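You operate a simulated robot arm through the tools that you are given. There is no shell and no other tool.

Carry out the task below with a simulated robot arm. There is one attempt and no reset: what you move stays moved.

Task
Tighten the silver bolt's nut to 10 Nm on the nut runner.
Fine: holder switch on HOLD for the run, back to FREE once it stops; at most two presses of the start button; the bolt stays in the socket; the direction switch and the other bolts end as they began.

It is judged by the outcome, as a careful person would: the job done as asked, and still so three seconds after it is handed in. It fails if anything else is knocked over, pushed out of place, dropped, spilled or broken.

Robot
A 6-joint arm with a fingered hand, fixed in place. Base frame: the origin is on the floor under the middle of its stand, x ahead of it, y to its left, z up; the work surface is at about z = 0.86. Readings come in m, degrees, newtons and seconds.
With the tool pointing down near the work surface it reaches from about 0.34 to 0.74 m from the base axis. Its first joint turns from -115.0 to 115.0 degrees. Payload 4 kg.
The TCP is the grasp point between the finger pads, 0.026 m short of the fingertips. In the tool frame z runs along the fingers and y along their closing line. The gripper opens to 0.132 m; its body begins 0.073 m behind the TCP. The gripper is a hand of 4 fingers: y runs from the thumb to the fingers, the wrist lies at [0, 0, -0.239] in the tool frame, and closing takes about 1.5 s.
Orientation is that of the tool frame in the base frame, as a unit quaternion [w, x, y, z]. With the fingers straight down and closing along the base's y, the tool's x points along the base's -x, its y along +y and its z along -z.

Tools
- The arm moves only by the tool arm_command. Its argument "plan" is a list of rows, each a list of 6 numbers: the turn, a rotation vector about the base's x, y, z in degrees, then the shift along the base's x, y, z in m. In form: [[wx, wy, wz, tx, ty, tz], ...]. A call has 1 to 20 rows; each row is the pose to reach, as a shift and turn from the pose commanded when the call began. "grip" is the finger opening in m, from 0 to 0.132, set as the call begins (left out, the last holds). Rows are played at 5 a second. More than 0.05 m and 8.6 degrees between two rows, or a gripper value outside its range, and nothing of the call is played. Where a pose cannot be reached the arm comes as near as it can. A force on the tool above 40 N (or 10 N above the force at the start of the call, whichever is more), or a blocked arm, ends the call early, and 0.2 s more pass. Each finger travels about 0.153 m/s and halts on what it meets, pressing with about 26 N; the grip force reading is that of the motor and also rises with nothing between the fingers. The clock runs only during rows and for 0.2 s after the last one: add rows that repeat a pose to give the fingers time. It gives the time, the measured TCP pose, the force on the tool (base axes), the opening and the grip force at its end, in the units of the frame above (readings bear some noise), with the torque about the TCP (base axes, N m) and any sound that the robot's microphone picked up, and new pictures: "pictures" is both (left out), scene, wrist or none.
- Cameras (640 x 400 px; columns grow to the right, rows downward): "scene" is fixed at [0.2188, -0.6512, 1.5976]; the picture's right is [0.99, -0.11, 0.00], its down [-0.04, -0.41, -0.91] and it looks along [0.10, 0.91, -0.41] (base axes); focal length 318 px, centre (320, 200). "wrist" rides on the gripper at [0.068, 0.002, -0.097] in the tool frame; the picture's right is [-0.03, 1.00, 0.00], its down [-0.82, -0.02, -0.58] and it looks along [-0.58, -0.01, 0.82] (tool axes); focal length 270 px, centre (320, 200).
- raise_lower(by): slides the trunk up (or, below 0, down) by that many m; the arm rides with it, the base frame stays. It gives what a move gives, with no picture.
- set_fingers(finger1, finger2, finger3, thumb_bend): sets how far each is bent, from 0 (flat) to 1 (curled in); at 0.3 the hand is open as for a grip, at 0.7 the pads meet at the TCP. One left out holds its place. A second passes; each finger stops where it meets its share of the squeeze, and holds until it gets a number again. A gripper value or a shape takes the hand back. It gives what a move gives, with no picture; readings hold the bend of each and the force on the fingers (four entries, about 0 where the hand has none), thumb and palm.
- set_grasp(shape): the hand has 4 fingers and takes this shape, open, in about a second: jaw (thumb against the fingers, like two jaws); tri (thumb and two fingers); tip (a fingertip pinch); poke (one finger out to press); point (the index stretched); flat (the hand flat); cup (the hand cupped); fist (a fist). The gripper value then closes the fingers along that shape, each until it touches; the sizes above hold for jaw. It gives what a move gives, with no picture.
- probe_pixels(camera, pixels): there is no depth. For up to 12 entries [column, row, z] of the newest picture of that camera ("zoom" is the newest enlarged one), the place [x, y] in the base frame at which the ray of that pixel passes the height z, good to about 0.002 m. The clock stands still meanwhile.
- enlarge(camera, box): a new picture of the part [left, top, right, bottom] of that camera's present view, enlarged. The clock stands still meanwhile.
- finish_job(): hands the job in; it is judged then, once.

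Open the gripper and draw the arm clear of the work before you hand the job in, unless the task says otherwise.

The tools are called after "Call:" as name(argument=value, ...) on one line, values as JSON. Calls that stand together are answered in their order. arm_command: Moves the arm, as the interface text tells. Its arguments: {"type":"object","properties":{"plan":{"type":"array"},"grip":{"type":"number"},"pictures":{"type":"string","enum":["both","scene","wrist","none"]}},"required":["plan"]} The other tools are called the same way: raise_lower (by) moves the trunk up or down; set_grasp (shape) gives the hand a shape; set_fingers (finger1, finger2, finger3, thumb_bend) moves the fingers one by one; probe_pixels (camera, pixels) gives the place at which the rays of pixels pass given heights; enlarge (camera, box) takes an enlarged picture of a part of a camera's view; finish_job () hands the job in.

At the start:

```text
clock: 0.0
position: [0.2852, 0.376, 1.2505]
orientation: [0.0, 0.0, 1.0, 0.0]
contact_force: [-0.6, -0.5, -0.1]
ft_torque: [-0.02, -0.01, -0.01]
opening: 0.132
grasp_force: 0.0
shape: jaw
bend: [0.3, 0.3, 0.3, 0.3]
finger forces: [0.1, 0.0, 0.0, 0.1, 0.0, 0.0]
trunk travel left (down, up): [-0.925, 0.065]
```

scene: 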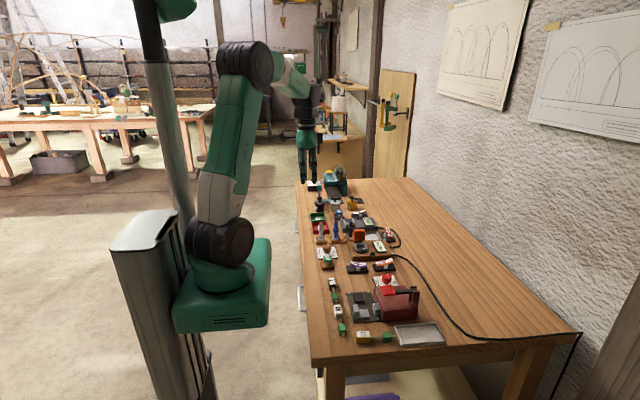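
wrist: 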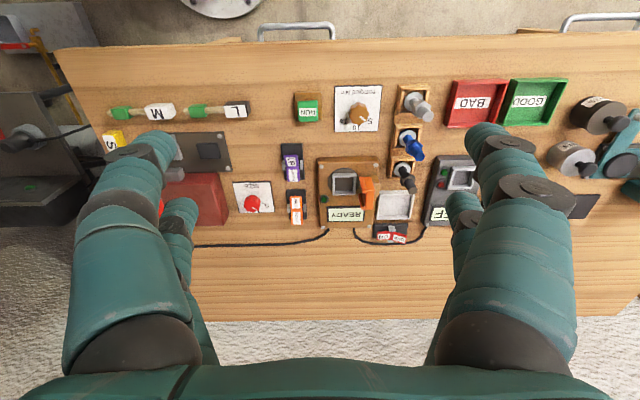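

The wrist picture shows a row of devices: a dial near (358,105), a RUN button near (307,108), a nut runner with READY display near (345,190), and bolts at (415,100), (410,143), (405,175). I enlarge those parts to read them.

Call:
enlarge(camera="wrist", box=[220, 70, 480, 250])

Call:
enlarge(camera="scene", box=[290, 160, 460, 360])

```text
2.22 times, centred on (350, 160) of wrist
```

zoom: 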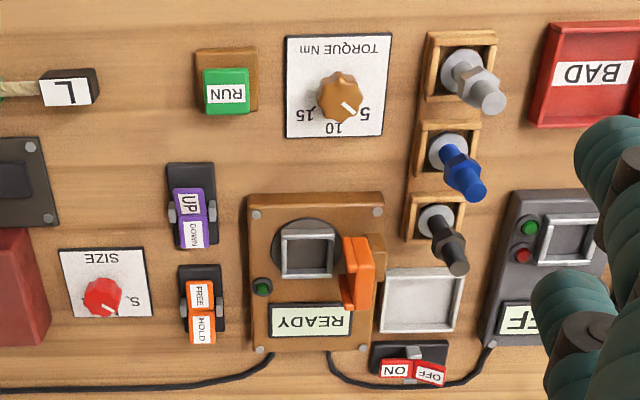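

```text
2.00 times, centred on (375, 260) of scene
```

zoom: 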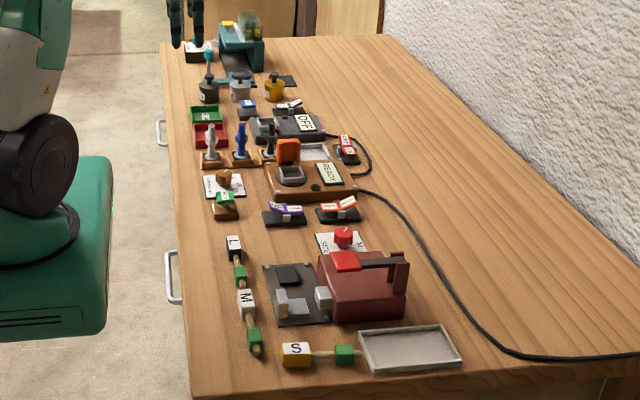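

The enlarged views show the brown unit (READY, a socket and an orange arm), a TORQUE Nm dial pointing near 5-10, a RUN button, UP/DOWN and FREE/HOLD rockers, and three bolts in stands (silver at zoom (475,80)). I locate these with probes.

Call:
probe_pixels(camera="wrist", pixels=[[307, 108, 0.89], [358, 112, 0.88], [293, 165, 0.88], [297, 207, 0.88], [344, 182, 0.9], [366, 198, 0.9], [345, 214, 0.9], [415, 100, 0.88], [410, 138, 0.88], [402, 170, 0.88], [392, 235, 0.88], [253, 200, 0.88]])

Call:
enlarge(camera="wrist", box=[270, 70, 390, 145])

Call:
enlarge(camera="wrist", box=[270, 140, 430, 240])

Call:
enlarge(camera="scene", box=[300, 200, 400, 275])

```text
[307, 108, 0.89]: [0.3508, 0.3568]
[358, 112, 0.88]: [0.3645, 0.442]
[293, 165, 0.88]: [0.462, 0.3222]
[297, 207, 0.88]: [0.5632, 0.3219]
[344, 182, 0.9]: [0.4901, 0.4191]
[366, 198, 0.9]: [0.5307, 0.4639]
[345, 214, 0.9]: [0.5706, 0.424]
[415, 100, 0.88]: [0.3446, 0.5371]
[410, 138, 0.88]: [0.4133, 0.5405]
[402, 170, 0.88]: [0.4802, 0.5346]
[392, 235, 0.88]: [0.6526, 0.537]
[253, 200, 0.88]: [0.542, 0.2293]
```

```text
5.33 times, centred on (330, 108) of wrist
```

zoom: 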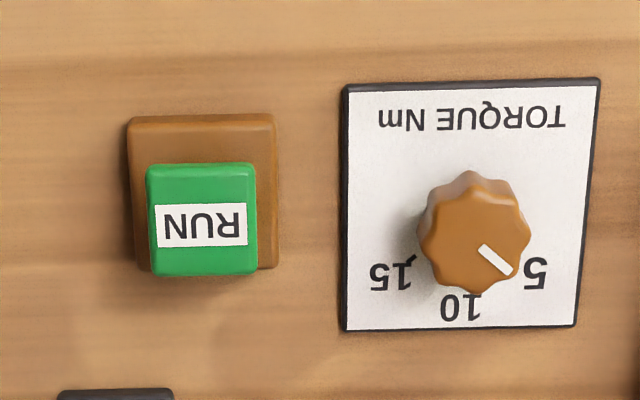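

```text
4.00 times, centred on (350, 190) of wrist
```

zoom: 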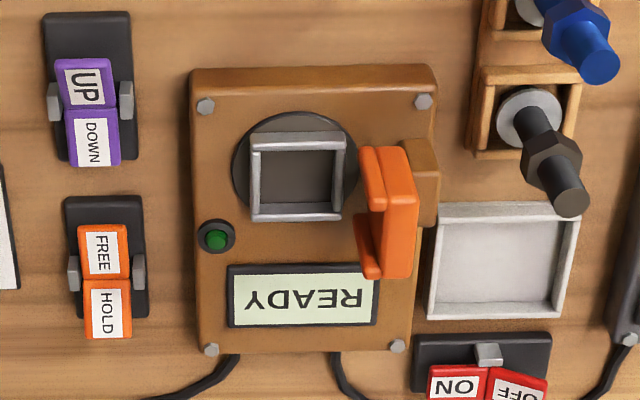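

```text
5.33 times, centred on (350, 238) of scene
```

zoom: 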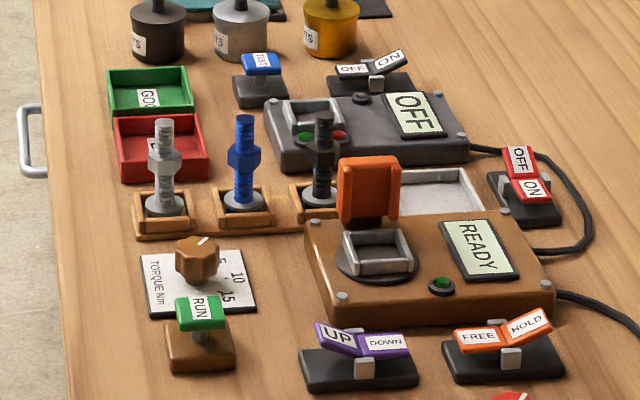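

The silver bolt's stand is near (0.345, 0.537), the socket near (0.49, 0.42), the dial near (0.365, 0.442), and FREE/HOLD near (0.56, 0.32). I bring the hand down a bit above the dial to see more closely.

Call:
arm_command(plan=[[0, 0, 0, 0.015, 0.015, -0.035], [0, 0, 0, 0.03, 0.03, -0.07], [0, 0, 0, 0.045, 0.045, -0.105], [0, 0, 0, 0.06, 0.065, -0.14], [0, 0, 0, 0.06, 0.065, -0.14]], pictures="both")

```text
clock: 1.2
position: [0.3436, 0.444, 1.1101]
orientation: [0.0, 0.0, 1.0, 0.001]
contact_force: [-0.4, 0.1, -0.6]
ft_torque: [-0.02, 0.02, 0.01]
opening: 0.1318
grasp_force: 0.0
shape: jaw
bend: [0.3, 0.3, 0.3, 0.3]
finger forces: [0.1, 0.0, 0.0, 0.1, 0.1, 0.0]
trunk travel left (down, up): [-0.925, 0.065]
```

scene: 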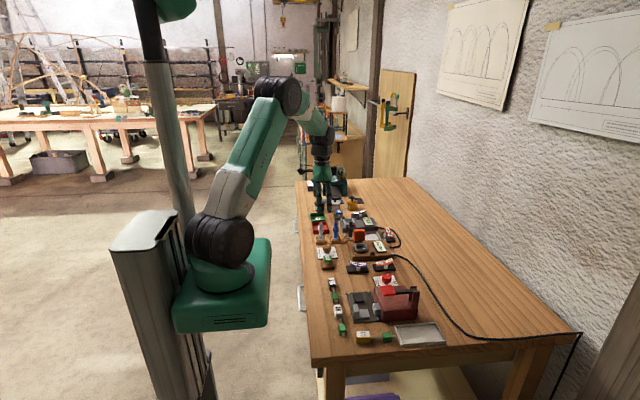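
wrist: 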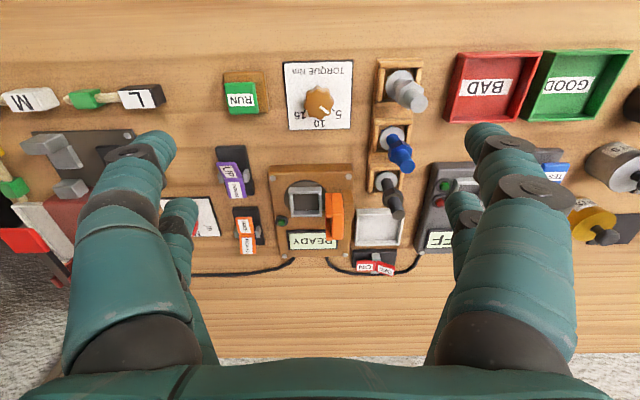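

The dial is now at wrist (318,103), the bolts at (405,90), (397,150), (388,195), and the socket at (307,200). I enlarge these for detail.

Call:
enlarge(camera="wrist", box=[280, 55, 360, 135])

Call:
enlarge(camera="wrist", box=[365, 50, 445, 130])

Call:
enlarge(camera="wrist", box=[260, 160, 420, 270])

Call:
probe_pixels(camera="wrist", pixels=[[318, 103, 0.9], [288, 62, 0.86], [352, 62, 0.86], [290, 130, 0.86], [352, 129, 0.86], [399, 78, 0.87], [418, 102, 0.95], [242, 98, 0.89], [307, 200, 0.91], [333, 217, 0.93], [247, 224, 0.89], [249, 243, 0.89]])

```text
5.00 times, centred on (320, 95) of wrist
```

zoom: 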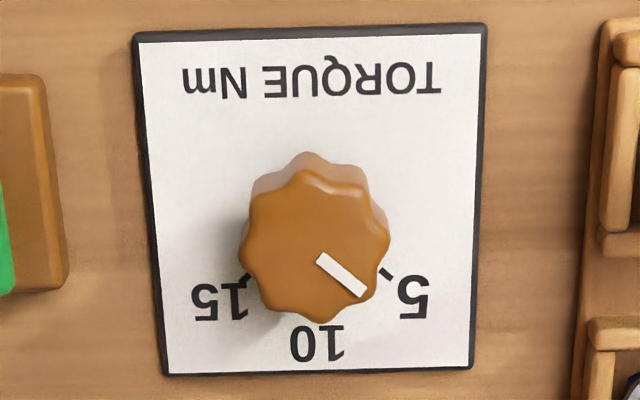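

```text
5.00 times, centred on (405, 90) of wrist
```

zoom: 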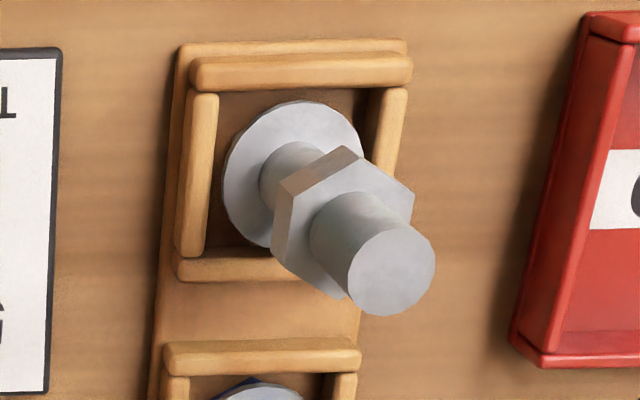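

```text
3.64 times, centred on (340, 215) of wrist
```

zoom: 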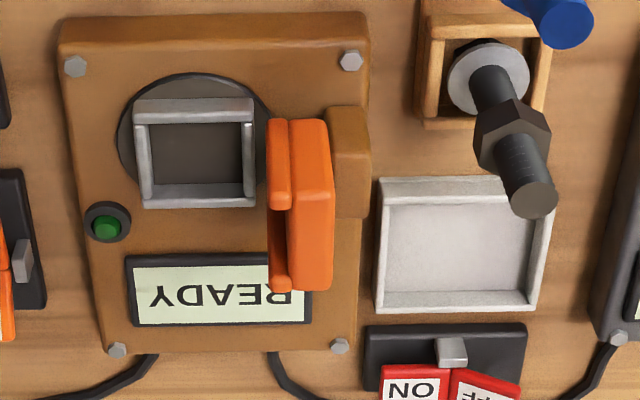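

```text
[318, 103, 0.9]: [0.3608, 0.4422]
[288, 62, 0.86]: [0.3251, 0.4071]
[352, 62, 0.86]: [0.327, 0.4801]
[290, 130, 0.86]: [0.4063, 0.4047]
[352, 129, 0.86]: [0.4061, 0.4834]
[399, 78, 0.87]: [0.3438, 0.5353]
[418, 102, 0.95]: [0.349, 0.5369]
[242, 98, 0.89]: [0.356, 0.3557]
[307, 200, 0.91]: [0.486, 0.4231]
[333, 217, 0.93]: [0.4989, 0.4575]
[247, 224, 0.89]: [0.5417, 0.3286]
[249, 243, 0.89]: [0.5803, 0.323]
```

The bolt has a round flange, a hex nut mid-shaft, and sits in a square stand; the socket is a square nest with an orange clamp on its +y side. I enlarge the scene view around the runner and bolts to measure heights.

Call:
enlarge(camera="scene", box=[310, 205, 390, 265])

Call:
enlarge(camera="scene", box=[330, 222, 390, 262])

Call:
enlarge(camera="scene", box=[305, 185, 365, 250])

```text
6.67 times, centred on (350, 235) of scene
```

zoom: 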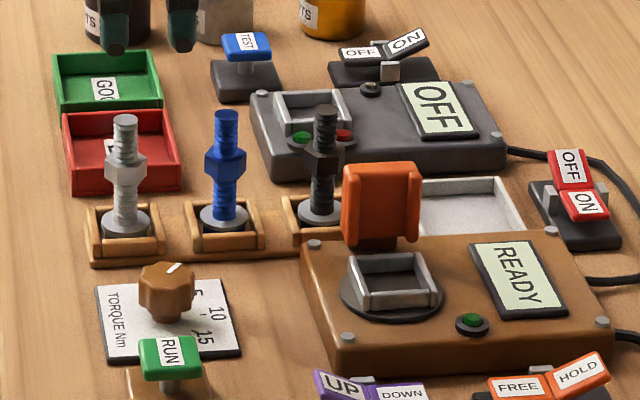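

```text
10.00 times, centred on (360, 242) of scene
```

zoom: 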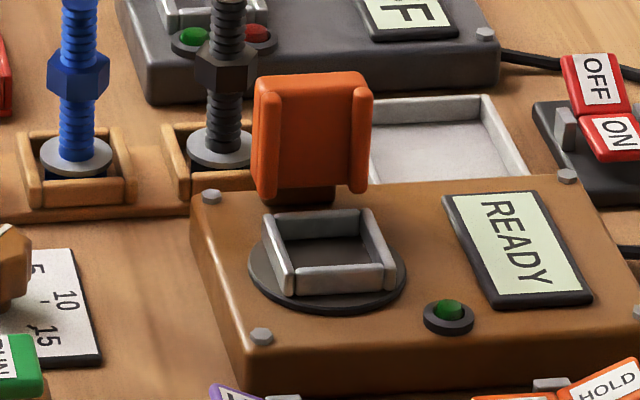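

```text
6.15 times, centred on (335, 218) of scene
```

zoom: 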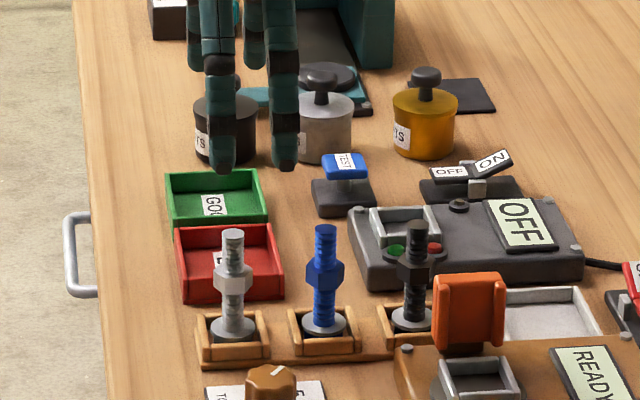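

I triangulate heights by probing the same points in both cameras: the runner's near screw, the silver bolt tip, the nut and the clamp top.

Call:
probe_pixels(camera="wrist", pixels=[[272.7, 178.2, 0.88], [272.7, 178.2, 0.9], [272.7, 178.2, 0.92], [419.4, 104.4, 0.93], [419.4, 104.4, 0.95], [419.4, 104.4, 0.97], [399.6, 85, 0.87], [399.6, 85, 0.88], [318, 107, 0.88], [318, 107, 0.9], [242, 98, 0.88], [242, 98, 0.9]])

Call:
probe_pixels(camera="scene", pixels=[[354.2, 255.5, 0.88], [354.2, 255.5, 0.9], [354.2, 255.5, 0.92], [320.7, 223, 0.93], [320.7, 223, 0.95], [320.7, 223, 0.97], [320.9, 239.3, 0.87], [320.9, 239.3, 0.88], [327, 247, 0.88], [327, 247, 0.9], [325.5, 258, 0.88], [325.5, 258, 0.9]])

```text
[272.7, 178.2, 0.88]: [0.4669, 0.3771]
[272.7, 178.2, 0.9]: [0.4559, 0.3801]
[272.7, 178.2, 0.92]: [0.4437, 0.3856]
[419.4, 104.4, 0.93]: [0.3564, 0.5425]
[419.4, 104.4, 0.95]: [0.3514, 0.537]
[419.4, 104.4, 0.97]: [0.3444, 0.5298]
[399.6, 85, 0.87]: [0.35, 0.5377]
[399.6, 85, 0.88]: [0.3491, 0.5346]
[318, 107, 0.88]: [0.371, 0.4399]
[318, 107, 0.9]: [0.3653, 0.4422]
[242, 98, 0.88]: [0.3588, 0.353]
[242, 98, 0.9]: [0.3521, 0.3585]
```

```text
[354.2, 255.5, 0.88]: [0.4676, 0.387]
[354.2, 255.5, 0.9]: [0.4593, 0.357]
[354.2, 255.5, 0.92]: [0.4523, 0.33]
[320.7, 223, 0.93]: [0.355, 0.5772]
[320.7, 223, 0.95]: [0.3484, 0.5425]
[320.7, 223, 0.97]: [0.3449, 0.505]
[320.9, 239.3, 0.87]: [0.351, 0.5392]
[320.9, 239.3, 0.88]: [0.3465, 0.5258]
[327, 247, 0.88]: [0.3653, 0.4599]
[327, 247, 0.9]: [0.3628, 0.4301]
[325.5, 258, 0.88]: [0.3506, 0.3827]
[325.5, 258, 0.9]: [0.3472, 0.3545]
```

The silver bolt stands at about (0.350, 0.537) with its tip near z = 0.953, the runner top is near 0.886, and the dial top near 0.894. Now I probe the clamp's and socket's corners in both views.

Call:
probe_pixels(camera="wrist", pixels=[[329, 216.4, 0.94], [329, 216.4, 0.96], [329, 239.7, 0.94], [329, 239.7, 0.96], [342, 240, 0.95], [326, 193, 0.9], [290.5, 189, 0.9], [321, 188.5, 0.9], [321.5, 215, 0.9], [292, 217, 0.9], [399, 219, 0.95], [388, 184, 0.87]])

Call:
probe_pixels(camera="scene", pixels=[[353.7, 230, 0.94], [353.7, 230, 0.96], [365, 229.3, 0.94], [365, 229.3, 0.96], [354, 241, 0.9], [363.5, 241, 0.9], [354.5, 243.3, 0.9], [364.5, 243, 0.9], [357, 251, 0.9], [367.3, 250.5, 0.9], [350, 227, 0.95], [349.8, 237, 0.87]])

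```text
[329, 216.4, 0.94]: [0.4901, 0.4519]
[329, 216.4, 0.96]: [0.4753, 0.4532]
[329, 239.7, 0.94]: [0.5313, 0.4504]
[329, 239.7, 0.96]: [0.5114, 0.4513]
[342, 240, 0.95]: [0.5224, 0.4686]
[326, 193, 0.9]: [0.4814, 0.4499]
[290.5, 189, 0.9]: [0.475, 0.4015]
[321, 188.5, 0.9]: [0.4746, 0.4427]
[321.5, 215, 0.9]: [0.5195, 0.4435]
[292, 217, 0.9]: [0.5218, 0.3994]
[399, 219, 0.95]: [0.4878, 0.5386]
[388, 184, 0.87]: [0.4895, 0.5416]
```

```text
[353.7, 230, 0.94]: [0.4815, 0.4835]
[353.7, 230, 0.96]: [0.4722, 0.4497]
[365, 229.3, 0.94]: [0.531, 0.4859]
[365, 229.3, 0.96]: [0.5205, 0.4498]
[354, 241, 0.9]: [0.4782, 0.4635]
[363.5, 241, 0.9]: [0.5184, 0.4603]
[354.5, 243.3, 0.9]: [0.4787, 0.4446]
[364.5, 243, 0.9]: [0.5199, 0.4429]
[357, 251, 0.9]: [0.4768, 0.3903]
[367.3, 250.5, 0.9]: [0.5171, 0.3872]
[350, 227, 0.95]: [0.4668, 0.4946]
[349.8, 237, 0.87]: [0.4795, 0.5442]
```

The socket nest spans x 0.475–0.520, y 0.400–0.443 and the clamp front is at y ≈ 0.451, top z ≈ 0.96. Now I probe the dial's ticks (5 at (333.4,109.4), 15 at (304.6,111.2)) and its pointer to find the turn needed.

Call:
enlarge(camera="wrist", box=[295, 75, 345, 125])

Call:
probe_pixels(camera="wrist", pixels=[[333.4, 109.4, 0.863], [304.6, 111.2, 0.863], [319, 119, 0.863], [320.4, 106.6, 0.894], [328, 113.4, 0.894], [288.0, 61.5, 0.863], [352.5, 61, 0.863], [291, 130, 0.863], [351, 128.5, 0.863]])

```text
8.00 times, centred on (320, 100) of wrist
```

zoom: 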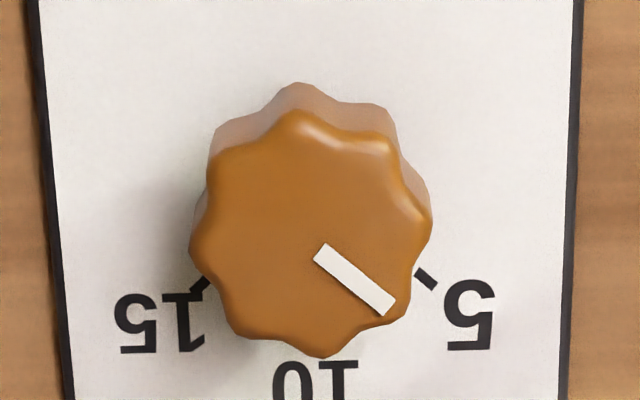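

```text
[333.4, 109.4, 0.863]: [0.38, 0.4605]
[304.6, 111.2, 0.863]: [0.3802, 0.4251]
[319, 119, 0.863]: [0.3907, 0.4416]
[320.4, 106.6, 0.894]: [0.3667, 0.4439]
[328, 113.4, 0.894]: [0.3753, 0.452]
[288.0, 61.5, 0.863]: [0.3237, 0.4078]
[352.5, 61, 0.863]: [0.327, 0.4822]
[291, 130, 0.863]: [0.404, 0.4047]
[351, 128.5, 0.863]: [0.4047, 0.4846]
```

The pointer is at about 45–47° toward the 5 tick, so the dial must turn about −46° about z to reach 10. I narrow the opening to 0.075 and come down over the knob centre (0.366, 0.443) for a check.

Call:
arm_command(plan=[[0, 0, 0, 0.01, 0.001, -0.03], [0, 0, 0, 0.021, 0.001, -0.07], [0, 0, 0, 0.021, 0.001, -0.11], [0, 0, 0, 0.021, 0.001, -0.14], [0, 0, 0, 0.021, 0.001, -0.14], [0, 0, 0, 0.021, 0.001, -0.14]], grip=0.075, pictures="both")

```text
clock: 2.6
position: [0.3668, 0.4453, 0.9706]
orientation: [0.0, 0.0, 1.0, 0.001]
contact_force: [-0.3, -0.8, -0.1]
ft_torque: [0.03, 0.01, -0.05]
opening: 0.0756
grasp_force: 0.0
shape: jaw
bend: [0.72, 0.72, 0.72, 0.7]
finger forces: [0.1, 0.1, 0.0, 0.1, 0.0, 0.0]
trunk travel left (down, up): [-0.925, 0.065]
```

scene: 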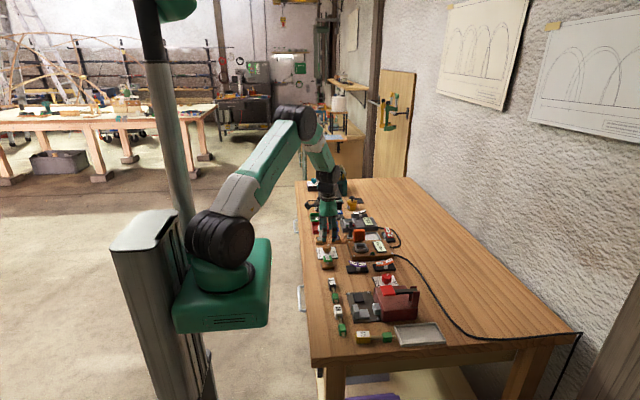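
wrist: 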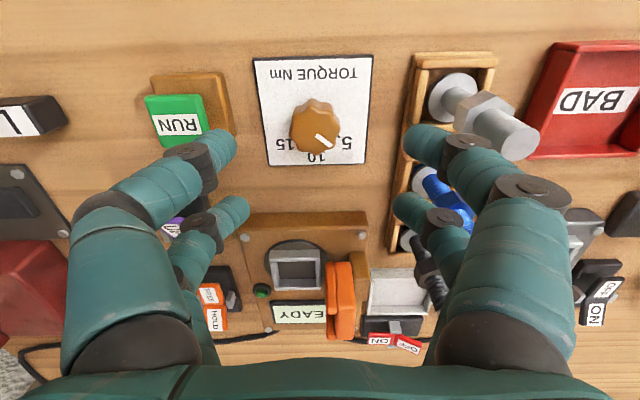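

The wrist view shows two digits on each side, spaced in x (tips at (235,150)/(245,215) and (425,140)/(410,210)). I enlarge both views to understand the hand's layout relative to the knob at (318,125).

Call:
enlarge(camera="scene", box=[295, 195, 365, 265])

Call:
enlarge(camera="wrist", box=[140, 60, 540, 310])

```text
5.71 times, centred on (330, 230) of scene
```

zoom: 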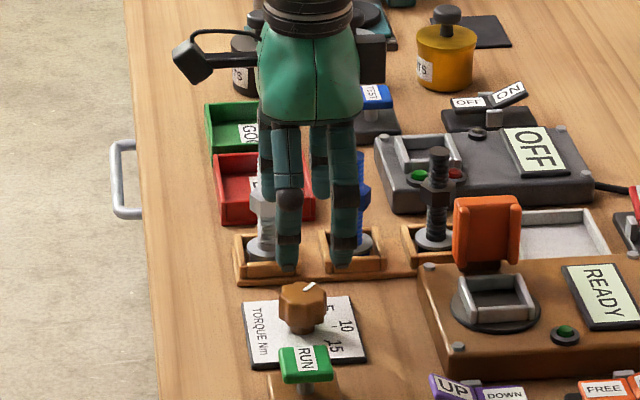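

```text
1.60 times, centred on (340, 185) of wrist
```

zoom: 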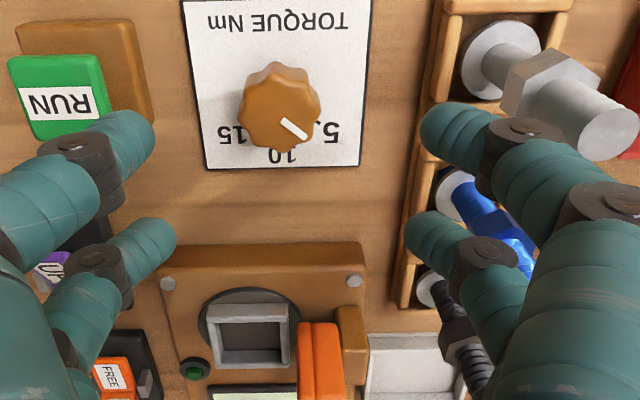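

The hand has two digits on each side. Before gripping I raise it 0.1 m so that opening the fingers cannot touch the bolts, and close to 0.033 in the air to see how the tips line up.

Call:
arm_command(plan=[[0, 0, 0, 0, 0, 0.04], [0, 0, 0, 0, -0.02, 0.08], [0, 0, 0, 0, -0.02, 0.11], [0, 0, 0, 0, -0.02, 0.11]], grip=0.033, pictures="wrist")

Call:
enlarge(camera="scene", box=[290, 160, 370, 240])

```text
clock: 3.6
position: [0.3659, 0.4261, 1.0783]
orientation: [0.001, -0.001, 1.0, 0.0]
contact_force: [-0.1, 0.9, -0.3]
ft_torque: [0.01, -0.03, -0.03]
opening: 0.0332
grasp_force: 0.0
shape: jaw
bend: [0.73, 0.73, 0.73, 0.7]
finger forces: [0.0, 0.0, 0.0, 0.0, 0.0, 0.1]
trunk travel left (down, up): [-0.925, 0.065]
```

wrist: 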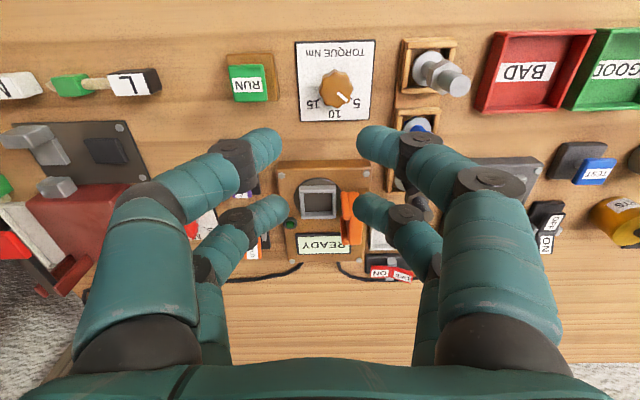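

```text
5.00 times, centred on (330, 200) of scene
```

zoom: 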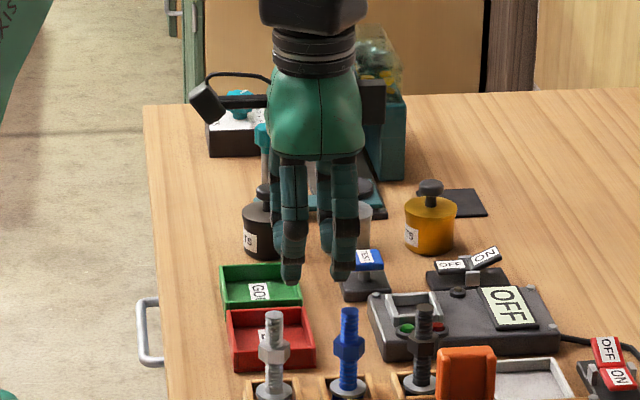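

In jaw shape the digits on each side sit about ±0.018 m off the centre line. I look at the "tri" and "tip" shapes up here, since the bolt's shaft is thin.

Call:
set_grasp(shape="tri")

Call:
enlarge(camera="wrist", box=[0, 0, 640, 400])

Call:
enlarge(camera="scene", box=[290, 160, 370, 240])

Call:
set_grasp(shape="tip")

Call:
enlarge(camera="wrist", box=[0, 0, 640, 400])

Call:
enlarge(camera="scene", box=[290, 160, 370, 240])

```text
clock: 4.5
position: [0.3651, 0.4259, 1.0787]
orientation: [0.0, 0.0, 1.0, 0.0]
contact_force: [0.7, 0.4, 0.5]
ft_torque: [0.01, -0.01, 0.04]
opening: 0.1318
grasp_force: 0.1
shape: tri
bend: [0.3, 0.3, 0.3, 0.3]
finger forces: [0.0, 0.0, 0.1, 0.0, 0.0, 0.1]
trunk travel left (down, up): [-0.925, 0.065]
```

```text
1.00 times, centred on (320, 200) of wrist (not enlarged: the box is as wide or as high as the picture)
```

zoom: 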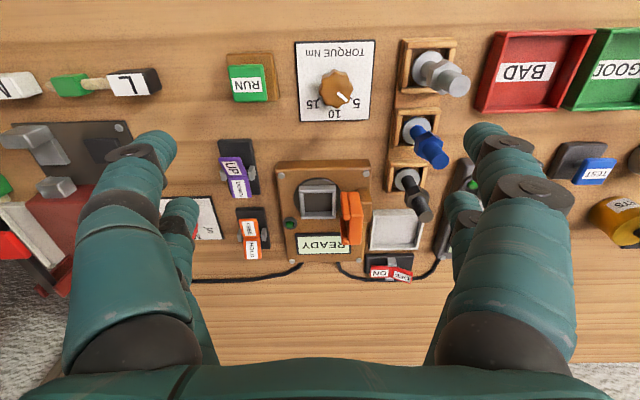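

```text
5.00 times, centred on (330, 200) of scene
```

zoom: 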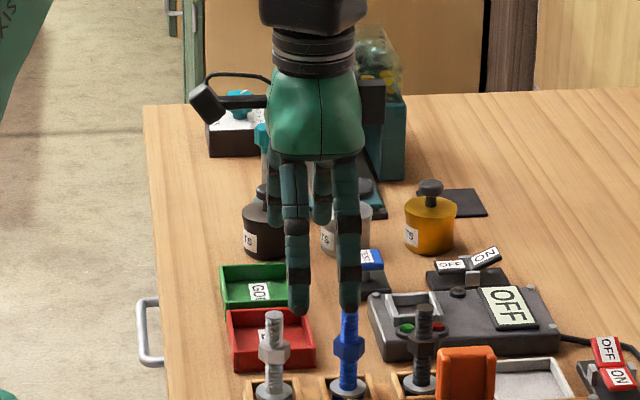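

```text
clock: 5.4
position: [0.3654, 0.4261, 1.078]
orientation: [0.0, 0.0, 1.0, 0.0]
contact_force: [0.1, -0.5, -0.4]
ft_torque: [0.0, 0.0, 0.02]
opening: 0.1318
grasp_force: 0.0
shape: tip
bend: [0.3, 0.3, 0.3, 0.3]
finger forces: [0.0, 0.0, 0.1, 0.0, 0.0, 0.0]
trunk travel left (down, up): [-0.925, 0.065]
```

```text
1.00 times, centred on (320, 200) of wrist (not enlarged: the box is as wide or as high as the picture)
```

zoom: 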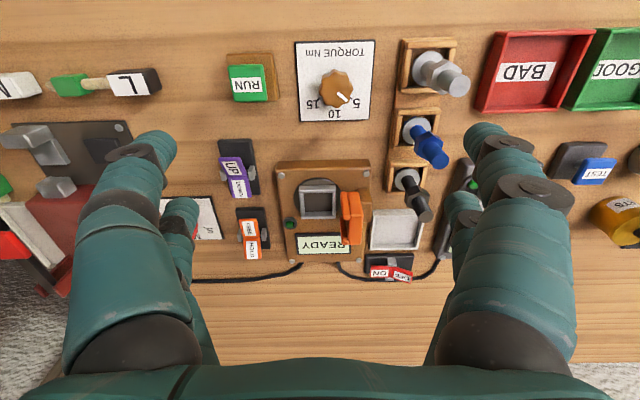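

```text
5.00 times, centred on (330, 200) of scene
```

zoom: 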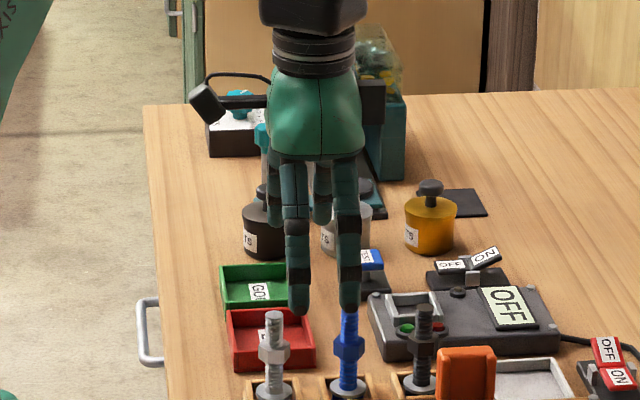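

The open shapes look alike, so I close "tip" to 0.012 in the air to see which digits meet.

Call:
arm_command(plan=[[0, 0, 0, 0, 0, 0], [0, 0, 0, 0, 0, 0], [0, 0, 0, 0, 0, 0], [0, 0, 0, 0, 0, 0], [0, 0, 0, 0, 0, 0]], grip=0.012, pictures="wrist")

Call:
enlarge(camera="scene", box=[290, 160, 370, 240])

Call:
set_grasp(shape="tri")

Call:
arm_command(plan=[[0, 0, 0, 0, 0, 0], [0, 0, 0, 0, 0, 0], [0, 0, 0, 0, 0, 0], [0, 0, 0, 0, 0, 0], [0, 0, 0, 0, 0, 0]], grip=0.012, pictures="wrist")

Call:
enlarge(camera="scene", box=[290, 160, 370, 240])

```text
clock: 6.6
position: [0.3671, 0.4267, 1.0792]
orientation: [0.0, 0.0, 1.0, 0.0]
contact_force: [0.0, 0.7, -0.1]
ft_torque: [0.03, 0.0, 0.0]
opening: 0.0123
grasp_force: 0.1
shape: tip
bend: [0.72, 0.72, 0.72, 0.7]
finger forces: [0.1, 0.0, 0.0, 0.0, 0.0, 0.1]
trunk travel left (down, up): [-0.925, 0.065]
```

wrist: 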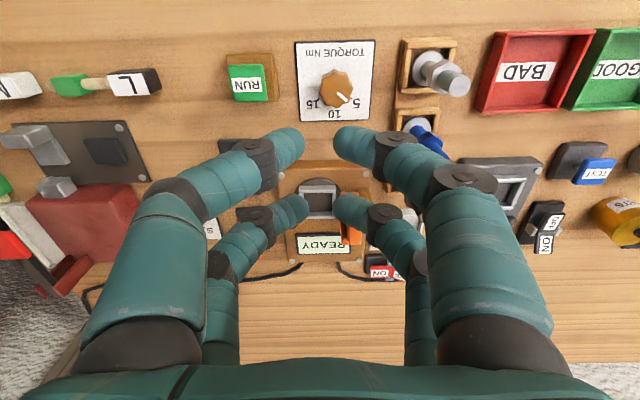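

```text
5.00 times, centred on (330, 200) of scene
```

zoom: 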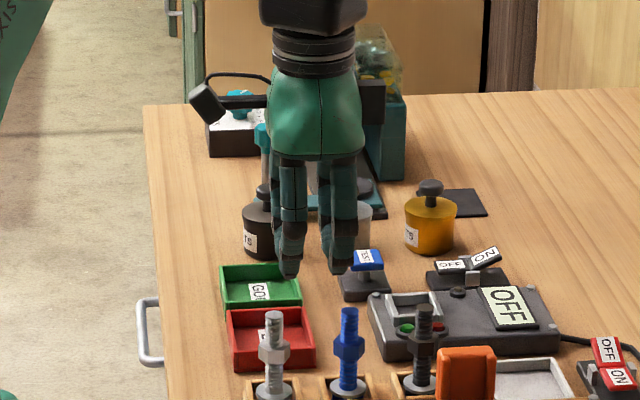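

```text
clock: 7.5
position: [0.3669, 0.4264, 1.0782]
orientation: [0.0, 0.0, 1.0, -0.001]
contact_force: [-0.3, -0.7, 0.0]
ft_torque: [-0.01, 0.02, 0.02]
opening: 0.132
grasp_force: 0.0
shape: tri
bend: [0.3, 0.3, 0.3, 0.3]
finger forces: [0.0, 0.1, 0.1, 0.0, 0.0, 0.0]
trunk travel left (down, up): [-0.925, 0.065]
```

```text
clock: 8.7
position: [0.3662, 0.4275, 1.0789]
orientation: [0.0, 0.001, 1.0, 0.0]
contact_force: [0.2, -0.6, -0.2]
ft_torque: [0.01, 0.04, -0.02]
opening: 0.0125
grasp_force: 0.1
shape: tri
bend: [0.72, 0.72, 0.72, 0.7]
finger forces: [0.1, 0.0, 0.1, 0.0, 0.0, 0.0]
trunk travel left (down, up): [-0.925, 0.065]
```

wrist: 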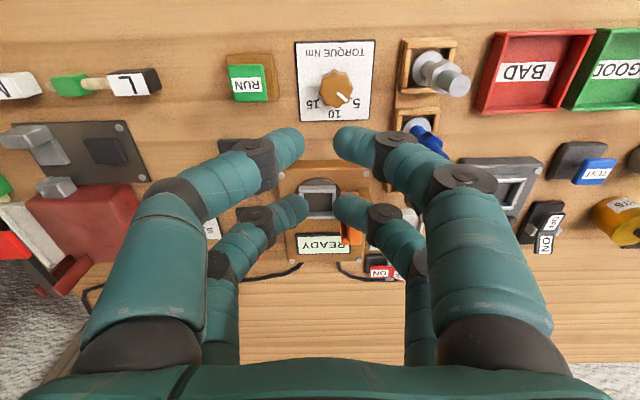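

```text
5.00 times, centred on (330, 200) of scene
```

zoom: 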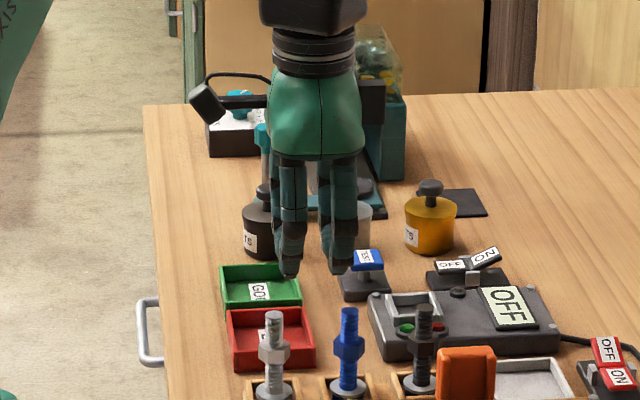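

All shapes close the same two opposed pairs, about ±0.018 m either side of centre, so the knob will be caged by four digits and the bolt's shaft must later be pinched by one pair. I go back to jaw at 0.07 and come down over the knob.

Call:
set_grasp(shape="jaw")

Call:
arm_command(plan=[[0, 0, 0, 0, 0.005, -0.01], [0, 0, 0, 0, 0.01, -0.03], [0, 0, 0, 0, 0.0165, -0.06], [0, 0, 0, 0, 0.0165, -0.1], [0, 0, 0, 0, 0.0165, -0.12], [0, 0, 0, 0, 0.0165, -0.12]], grip=0.07, pictures="both")

Call:
enlarge(camera="wrist", box=[200, 70, 440, 220])

Call:
enlarge(camera="scene", box=[295, 205, 365, 275])

```text
clock: 9.6
position: [0.3664, 0.4258, 1.0798]
orientation: [0.001, 0.0, 1.0, 0.0]
contact_force: [0.5, -0.1, 1.2]
ft_torque: [0.01, 0.05, -0.02]
opening: 0.1319
grasp_force: 0.1
shape: jaw
bend: [0.3, 0.3, 0.3, 0.3]
finger forces: [0.0, 0.0, 0.0, 0.0, 0.1, 0.1]
trunk travel left (down, up): [-0.925, 0.065]
```

```text
clock: 11.0
position: [0.3688, 0.441, 0.9591]
orientation: [0.0, 0.0, 1.0, 0.0]
contact_force: [0.3, -0.7, -0.3]
ft_torque: [0.0, 0.01, -0.04]
opening: 0.0704
grasp_force: 0.0
shape: jaw
bend: [0.72, 0.72, 0.72, 0.7]
finger forces: [0.0, 0.0, 0.1, 0.1, 0.0, 0.2]
trunk travel left (down, up): [-0.925, 0.065]
```

scene: 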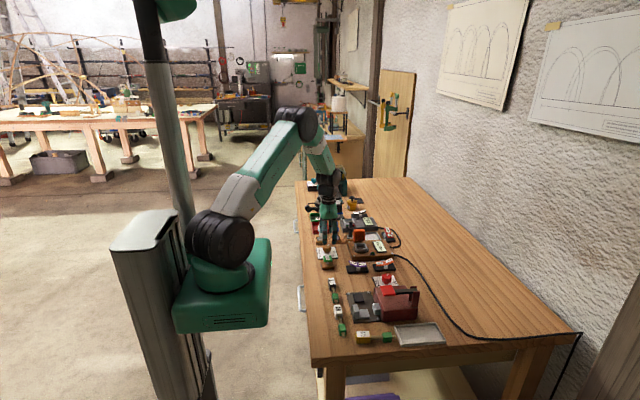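
wrist: 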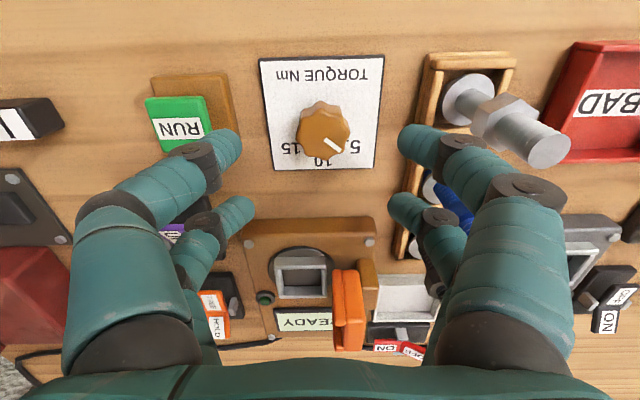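

```text
2.67 times, centred on (320, 145) of wrist
```

zoom: 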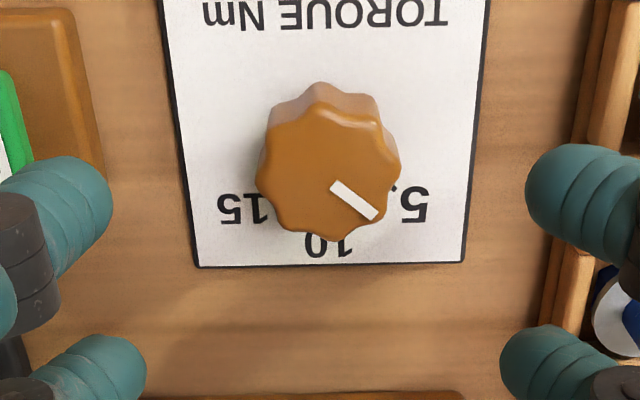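

```text
5.71 times, centred on (330, 240) of scene
```

zoom: 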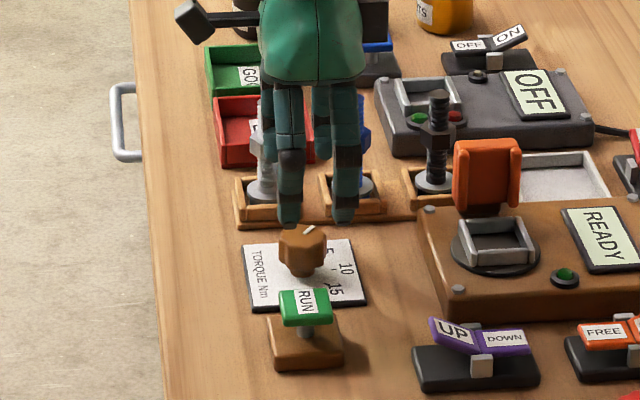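

The knob's top centre is at wrist pixel ~(323,134.5). I probe it for the final alignment.

Call:
probe_pixels(camera="wrist", pixels=[[323, 134.5, 0.894], [323, 134.5, 0.89], [326, 139, 0.894], [336.5, 152, 0.894], [241, 150, 0.933], [398, 150, 0.933]])

```text
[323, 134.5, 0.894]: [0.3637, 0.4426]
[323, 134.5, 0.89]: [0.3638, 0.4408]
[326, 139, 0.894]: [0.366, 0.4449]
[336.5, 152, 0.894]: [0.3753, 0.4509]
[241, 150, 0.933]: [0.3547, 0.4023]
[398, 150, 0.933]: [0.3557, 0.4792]
```

The knob centre is about (0.3645, 0.4425) and the digits are centred on y ≈ 0.441. I shift slightly and descend 0.060 m so the tips straddle the knob cap.

Call:
arm_command(plan=[[0, 0, 0, -0.002, 0.001, -0.02], [0, 0, 0, -0.002, 0.001, -0.04], [0, 0, 0, -0.002, 0.001, -0.052], [0, 0, 0, -0.002, 0.001, -0.06], [0, 0, 0, -0.002, 0.001, -0.06]], pictures="wrist")

Call:
enlarge(camera="scene", box=[295, 215, 365, 285])

```text
clock: 12.2
position: [0.3655, 0.4424, 0.9015]
orientation: [-0.001, 0.001, 1.0, 0.0]
contact_force: [0.4, 0.3, 1.3]
ft_torque: [-0.01, 0.02, -0.04]
opening: 0.0708
grasp_force: 0.1
shape: jaw
bend: [0.72, 0.72, 0.72, 0.7]
finger forces: [0.0, 0.0, 0.0, 0.0, 0.1, 0.1]
trunk travel left (down, up): [-0.925, 0.065]
```

wrist: 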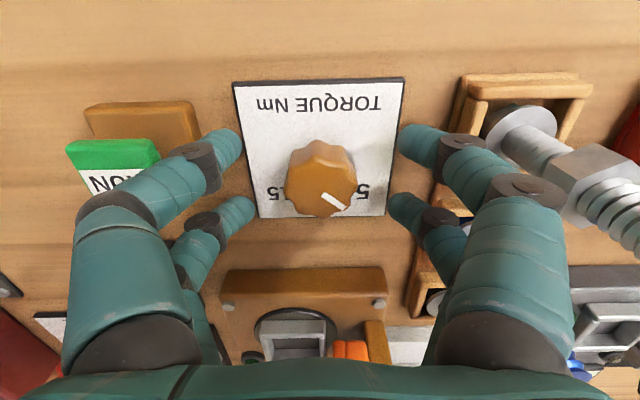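

```text
5.71 times, centred on (330, 250) of scene
```

zoom: 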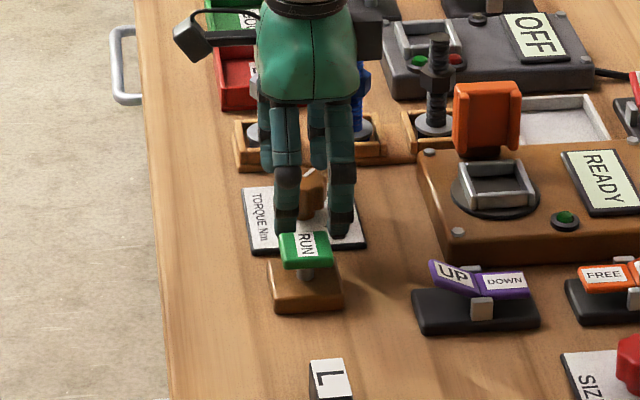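

The knob sits centrally between the four digits. I close the grip on it.

Call:
arm_command(plan=[[0, 0, 0, 0, 0, 0], [0, 0, 0, 0, 0, 0], [0, 0, 0, 0, 0, 0], [0, 0, 0, 0, 0, 0], [0, 0, 0, 0, 0, 0]], grip=0.02, pictures="wrist")

Call:
enlarge(camera="wrist", box=[200, 80, 440, 230])

```text
clock: 13.4
position: [0.3652, 0.4415, 0.9009]
orientation: [0.0, -0.001, 1.0, 0.001]
contact_force: [-0.3, -1.0, 0.6]
ft_torque: [-0.02, -0.02, 0.01]
opening: 0.0204
grasp_force: 0.0
shape: jaw
bend: [0.73, 0.73, 0.73, 0.7]
finger forces: [0.0, 0.0, 0.1, 0.1, 0.0, 0.1]
trunk travel left (down, up): [-0.925, 0.065]
```

wrist: 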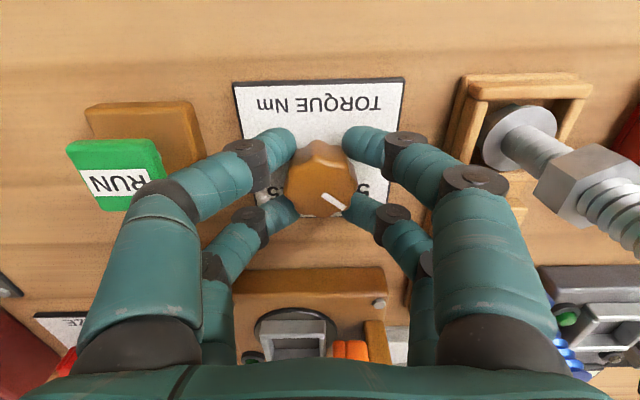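

```text
2.67 times, centred on (320, 155) of wrist
```

zoom: 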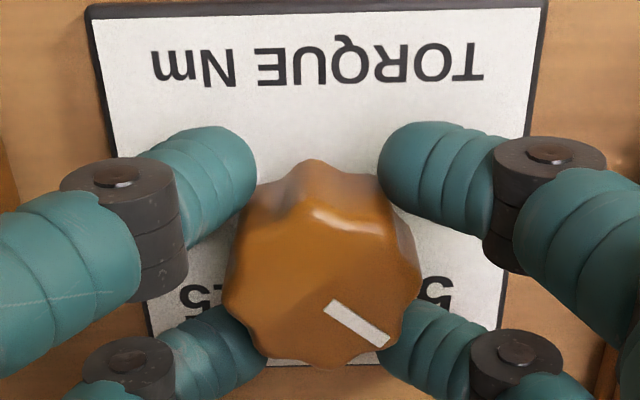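

No force yet at 0.0204; the digits cage the knob's shoulders. I close further.

Call:
arm_command(plan=[[0, 0, 0, 0, 0, 0], [0, 0, 0, 0, 0, 0], [0, 0, 0, 0, 0, 0], [0, 0, 0, 0, 0, 0]], grip=0.0, pictures="wrist")

Call:
enlarge(camera="wrist", box=[200, 80, 440, 230])

```text
clock: 14.4
position: [0.3665, 0.4422, 0.8997]
orientation: [0.0, 0.001, 1.0, -0.001]
contact_force: [2.5, 2.5, -8.4]
ft_torque: [0.08, -0.03, 0.02]
opening: 0.0047
grasp_force: 25.7
shape: jaw
bend: [0.72, 0.71, 0.71, 0.71]
finger forces: [26.6, 21.7, 25.7, 0.1, 22.1, 0.0]
trunk travel left (down, up): [-0.925, 0.065]
```

wrist: 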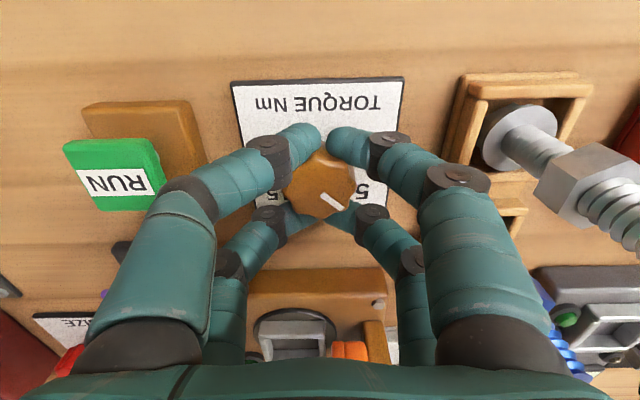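

```text
2.67 times, centred on (320, 155) of wrist
```

zoom: 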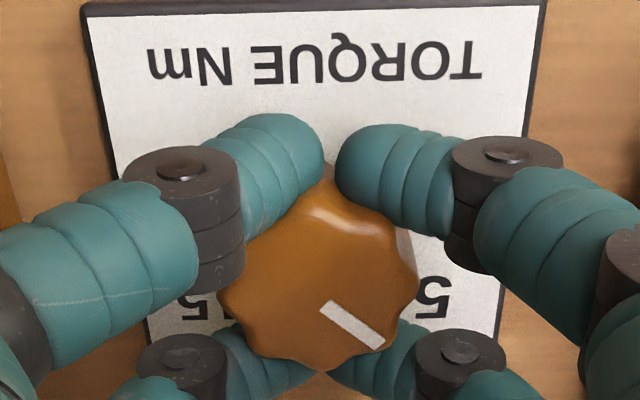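

All four digits press on the knob (22–27 N each). I turn −30° about z in small steps first and check how the pointer follows.

Call:
arm_command(plan=[[0, 0, -6, 0, 0, 0], [0, 0, -12, 0, 0, 0], [0, 0, -18, 0, 0, 0], [0, 0, -24, 0, 0, 0], [0, 0, -30, 0, 0, 0], [0, 0, -30, 0, 0, 0]], pictures="wrist")

Call:
enlarge(camera="wrist", box=[200, 80, 440, 230])

```text
clock: 15.8
position: [0.366, 0.4415, 0.9005]
orientation: [0.0, 0.259, 0.966, -0.001]
contact_force: [11.0, -1.1, -4.1]
ft_torque: [0.01, -0.18, -0.03]
opening: 0.0043
grasp_force: 26.1
shape: jaw
bend: [0.72, 0.71, 0.71, 0.71]
finger forces: [25.9, 25.1, 28.2, 0.0, 21.1, 0.0]
trunk travel left (down, up): [-0.925, 0.065]
```

wrist: 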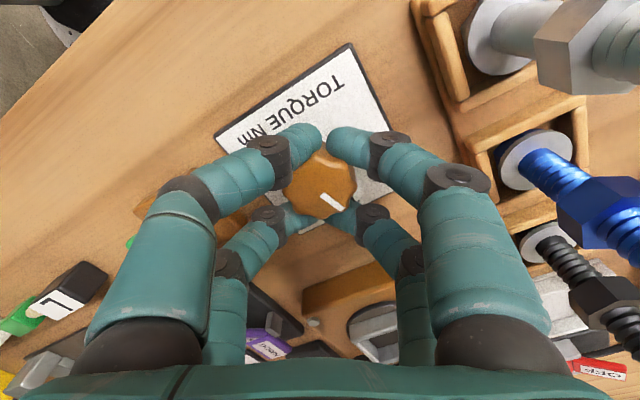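

```text
2.67 times, centred on (320, 155) of wrist
```

zoom: 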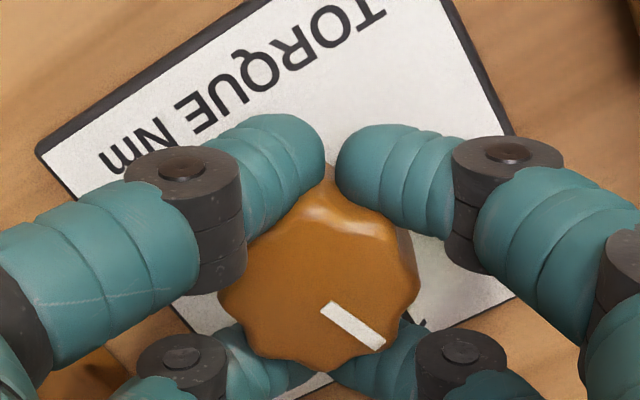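

The pointer moves rigidly with the hand. I probe its two ends (zoom (325,307) and (380,343)) to get its present angle.

Call:
enlarge(camera="wrist", box=[290, 170, 360, 225])

Call:
probe_pixels(camera="wrist", pixels=[[321.9, 195.1, 0.894], [342.5, 208.6, 0.894], [321.9, 195.1, 0.896], [342.5, 208.6, 0.896]])

```text
7.27 times, centred on (325, 198) of wrist
```

zoom: 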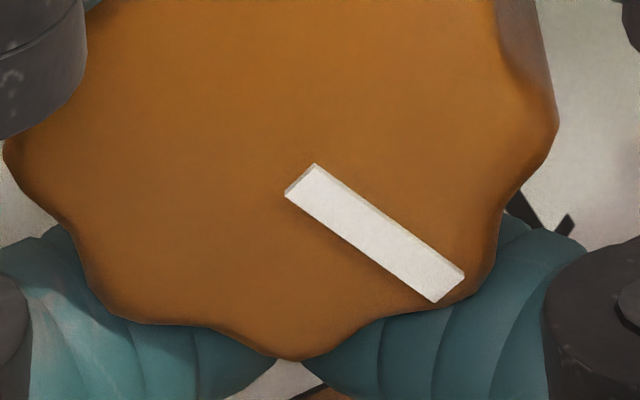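

```text
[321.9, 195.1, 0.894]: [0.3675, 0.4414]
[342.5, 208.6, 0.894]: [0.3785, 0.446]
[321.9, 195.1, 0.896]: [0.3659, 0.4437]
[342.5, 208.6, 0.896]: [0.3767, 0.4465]
```

From the 7x zoom the pointer makes about 46.7° in the hand frame, so I turn a further −16.7° to bring it onto 10 (straight along +x).

Call:
arm_command(plan=[[0, 0, -6, 0, 0, 0], [0, 0, -12, 0, 0, 0], [0, 0, -16.7, 0, 0, 0], [0, 0, -16.7, 0, 0, 0], [0, 0, -16.7, 0, 0, 0]], pictures="wrist")

Call:
enlarge(camera="wrist", box=[200, 80, 440, 230])

```text
clock: 17.0
position: [0.3658, 0.4412, 0.9004]
orientation: [-0.001, 0.395, 0.919, 0.0]
contact_force: [12.4, -2.5, -3.0]
ft_torque: [-0.03, -0.24, -0.06]
opening: 0.0042
grasp_force: 26.0
shape: jaw
bend: [0.72, 0.71, 0.71, 0.71]
finger forces: [27.8, 27.2, 27.8, 0.0, 20.8, 0.1]
trunk travel left (down, up): [-0.925, 0.065]
```

wrist: 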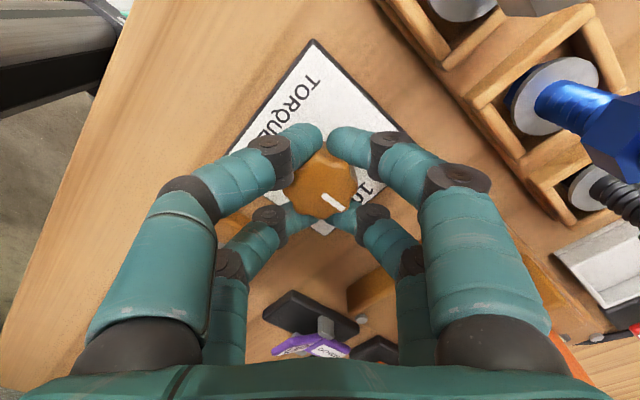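

```text
2.67 times, centred on (320, 155) of wrist
```

zoom: 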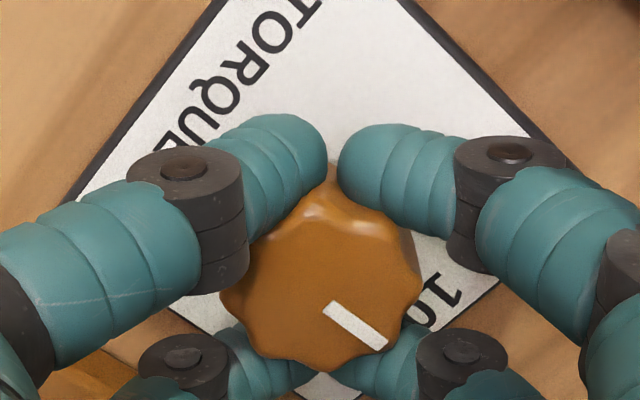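

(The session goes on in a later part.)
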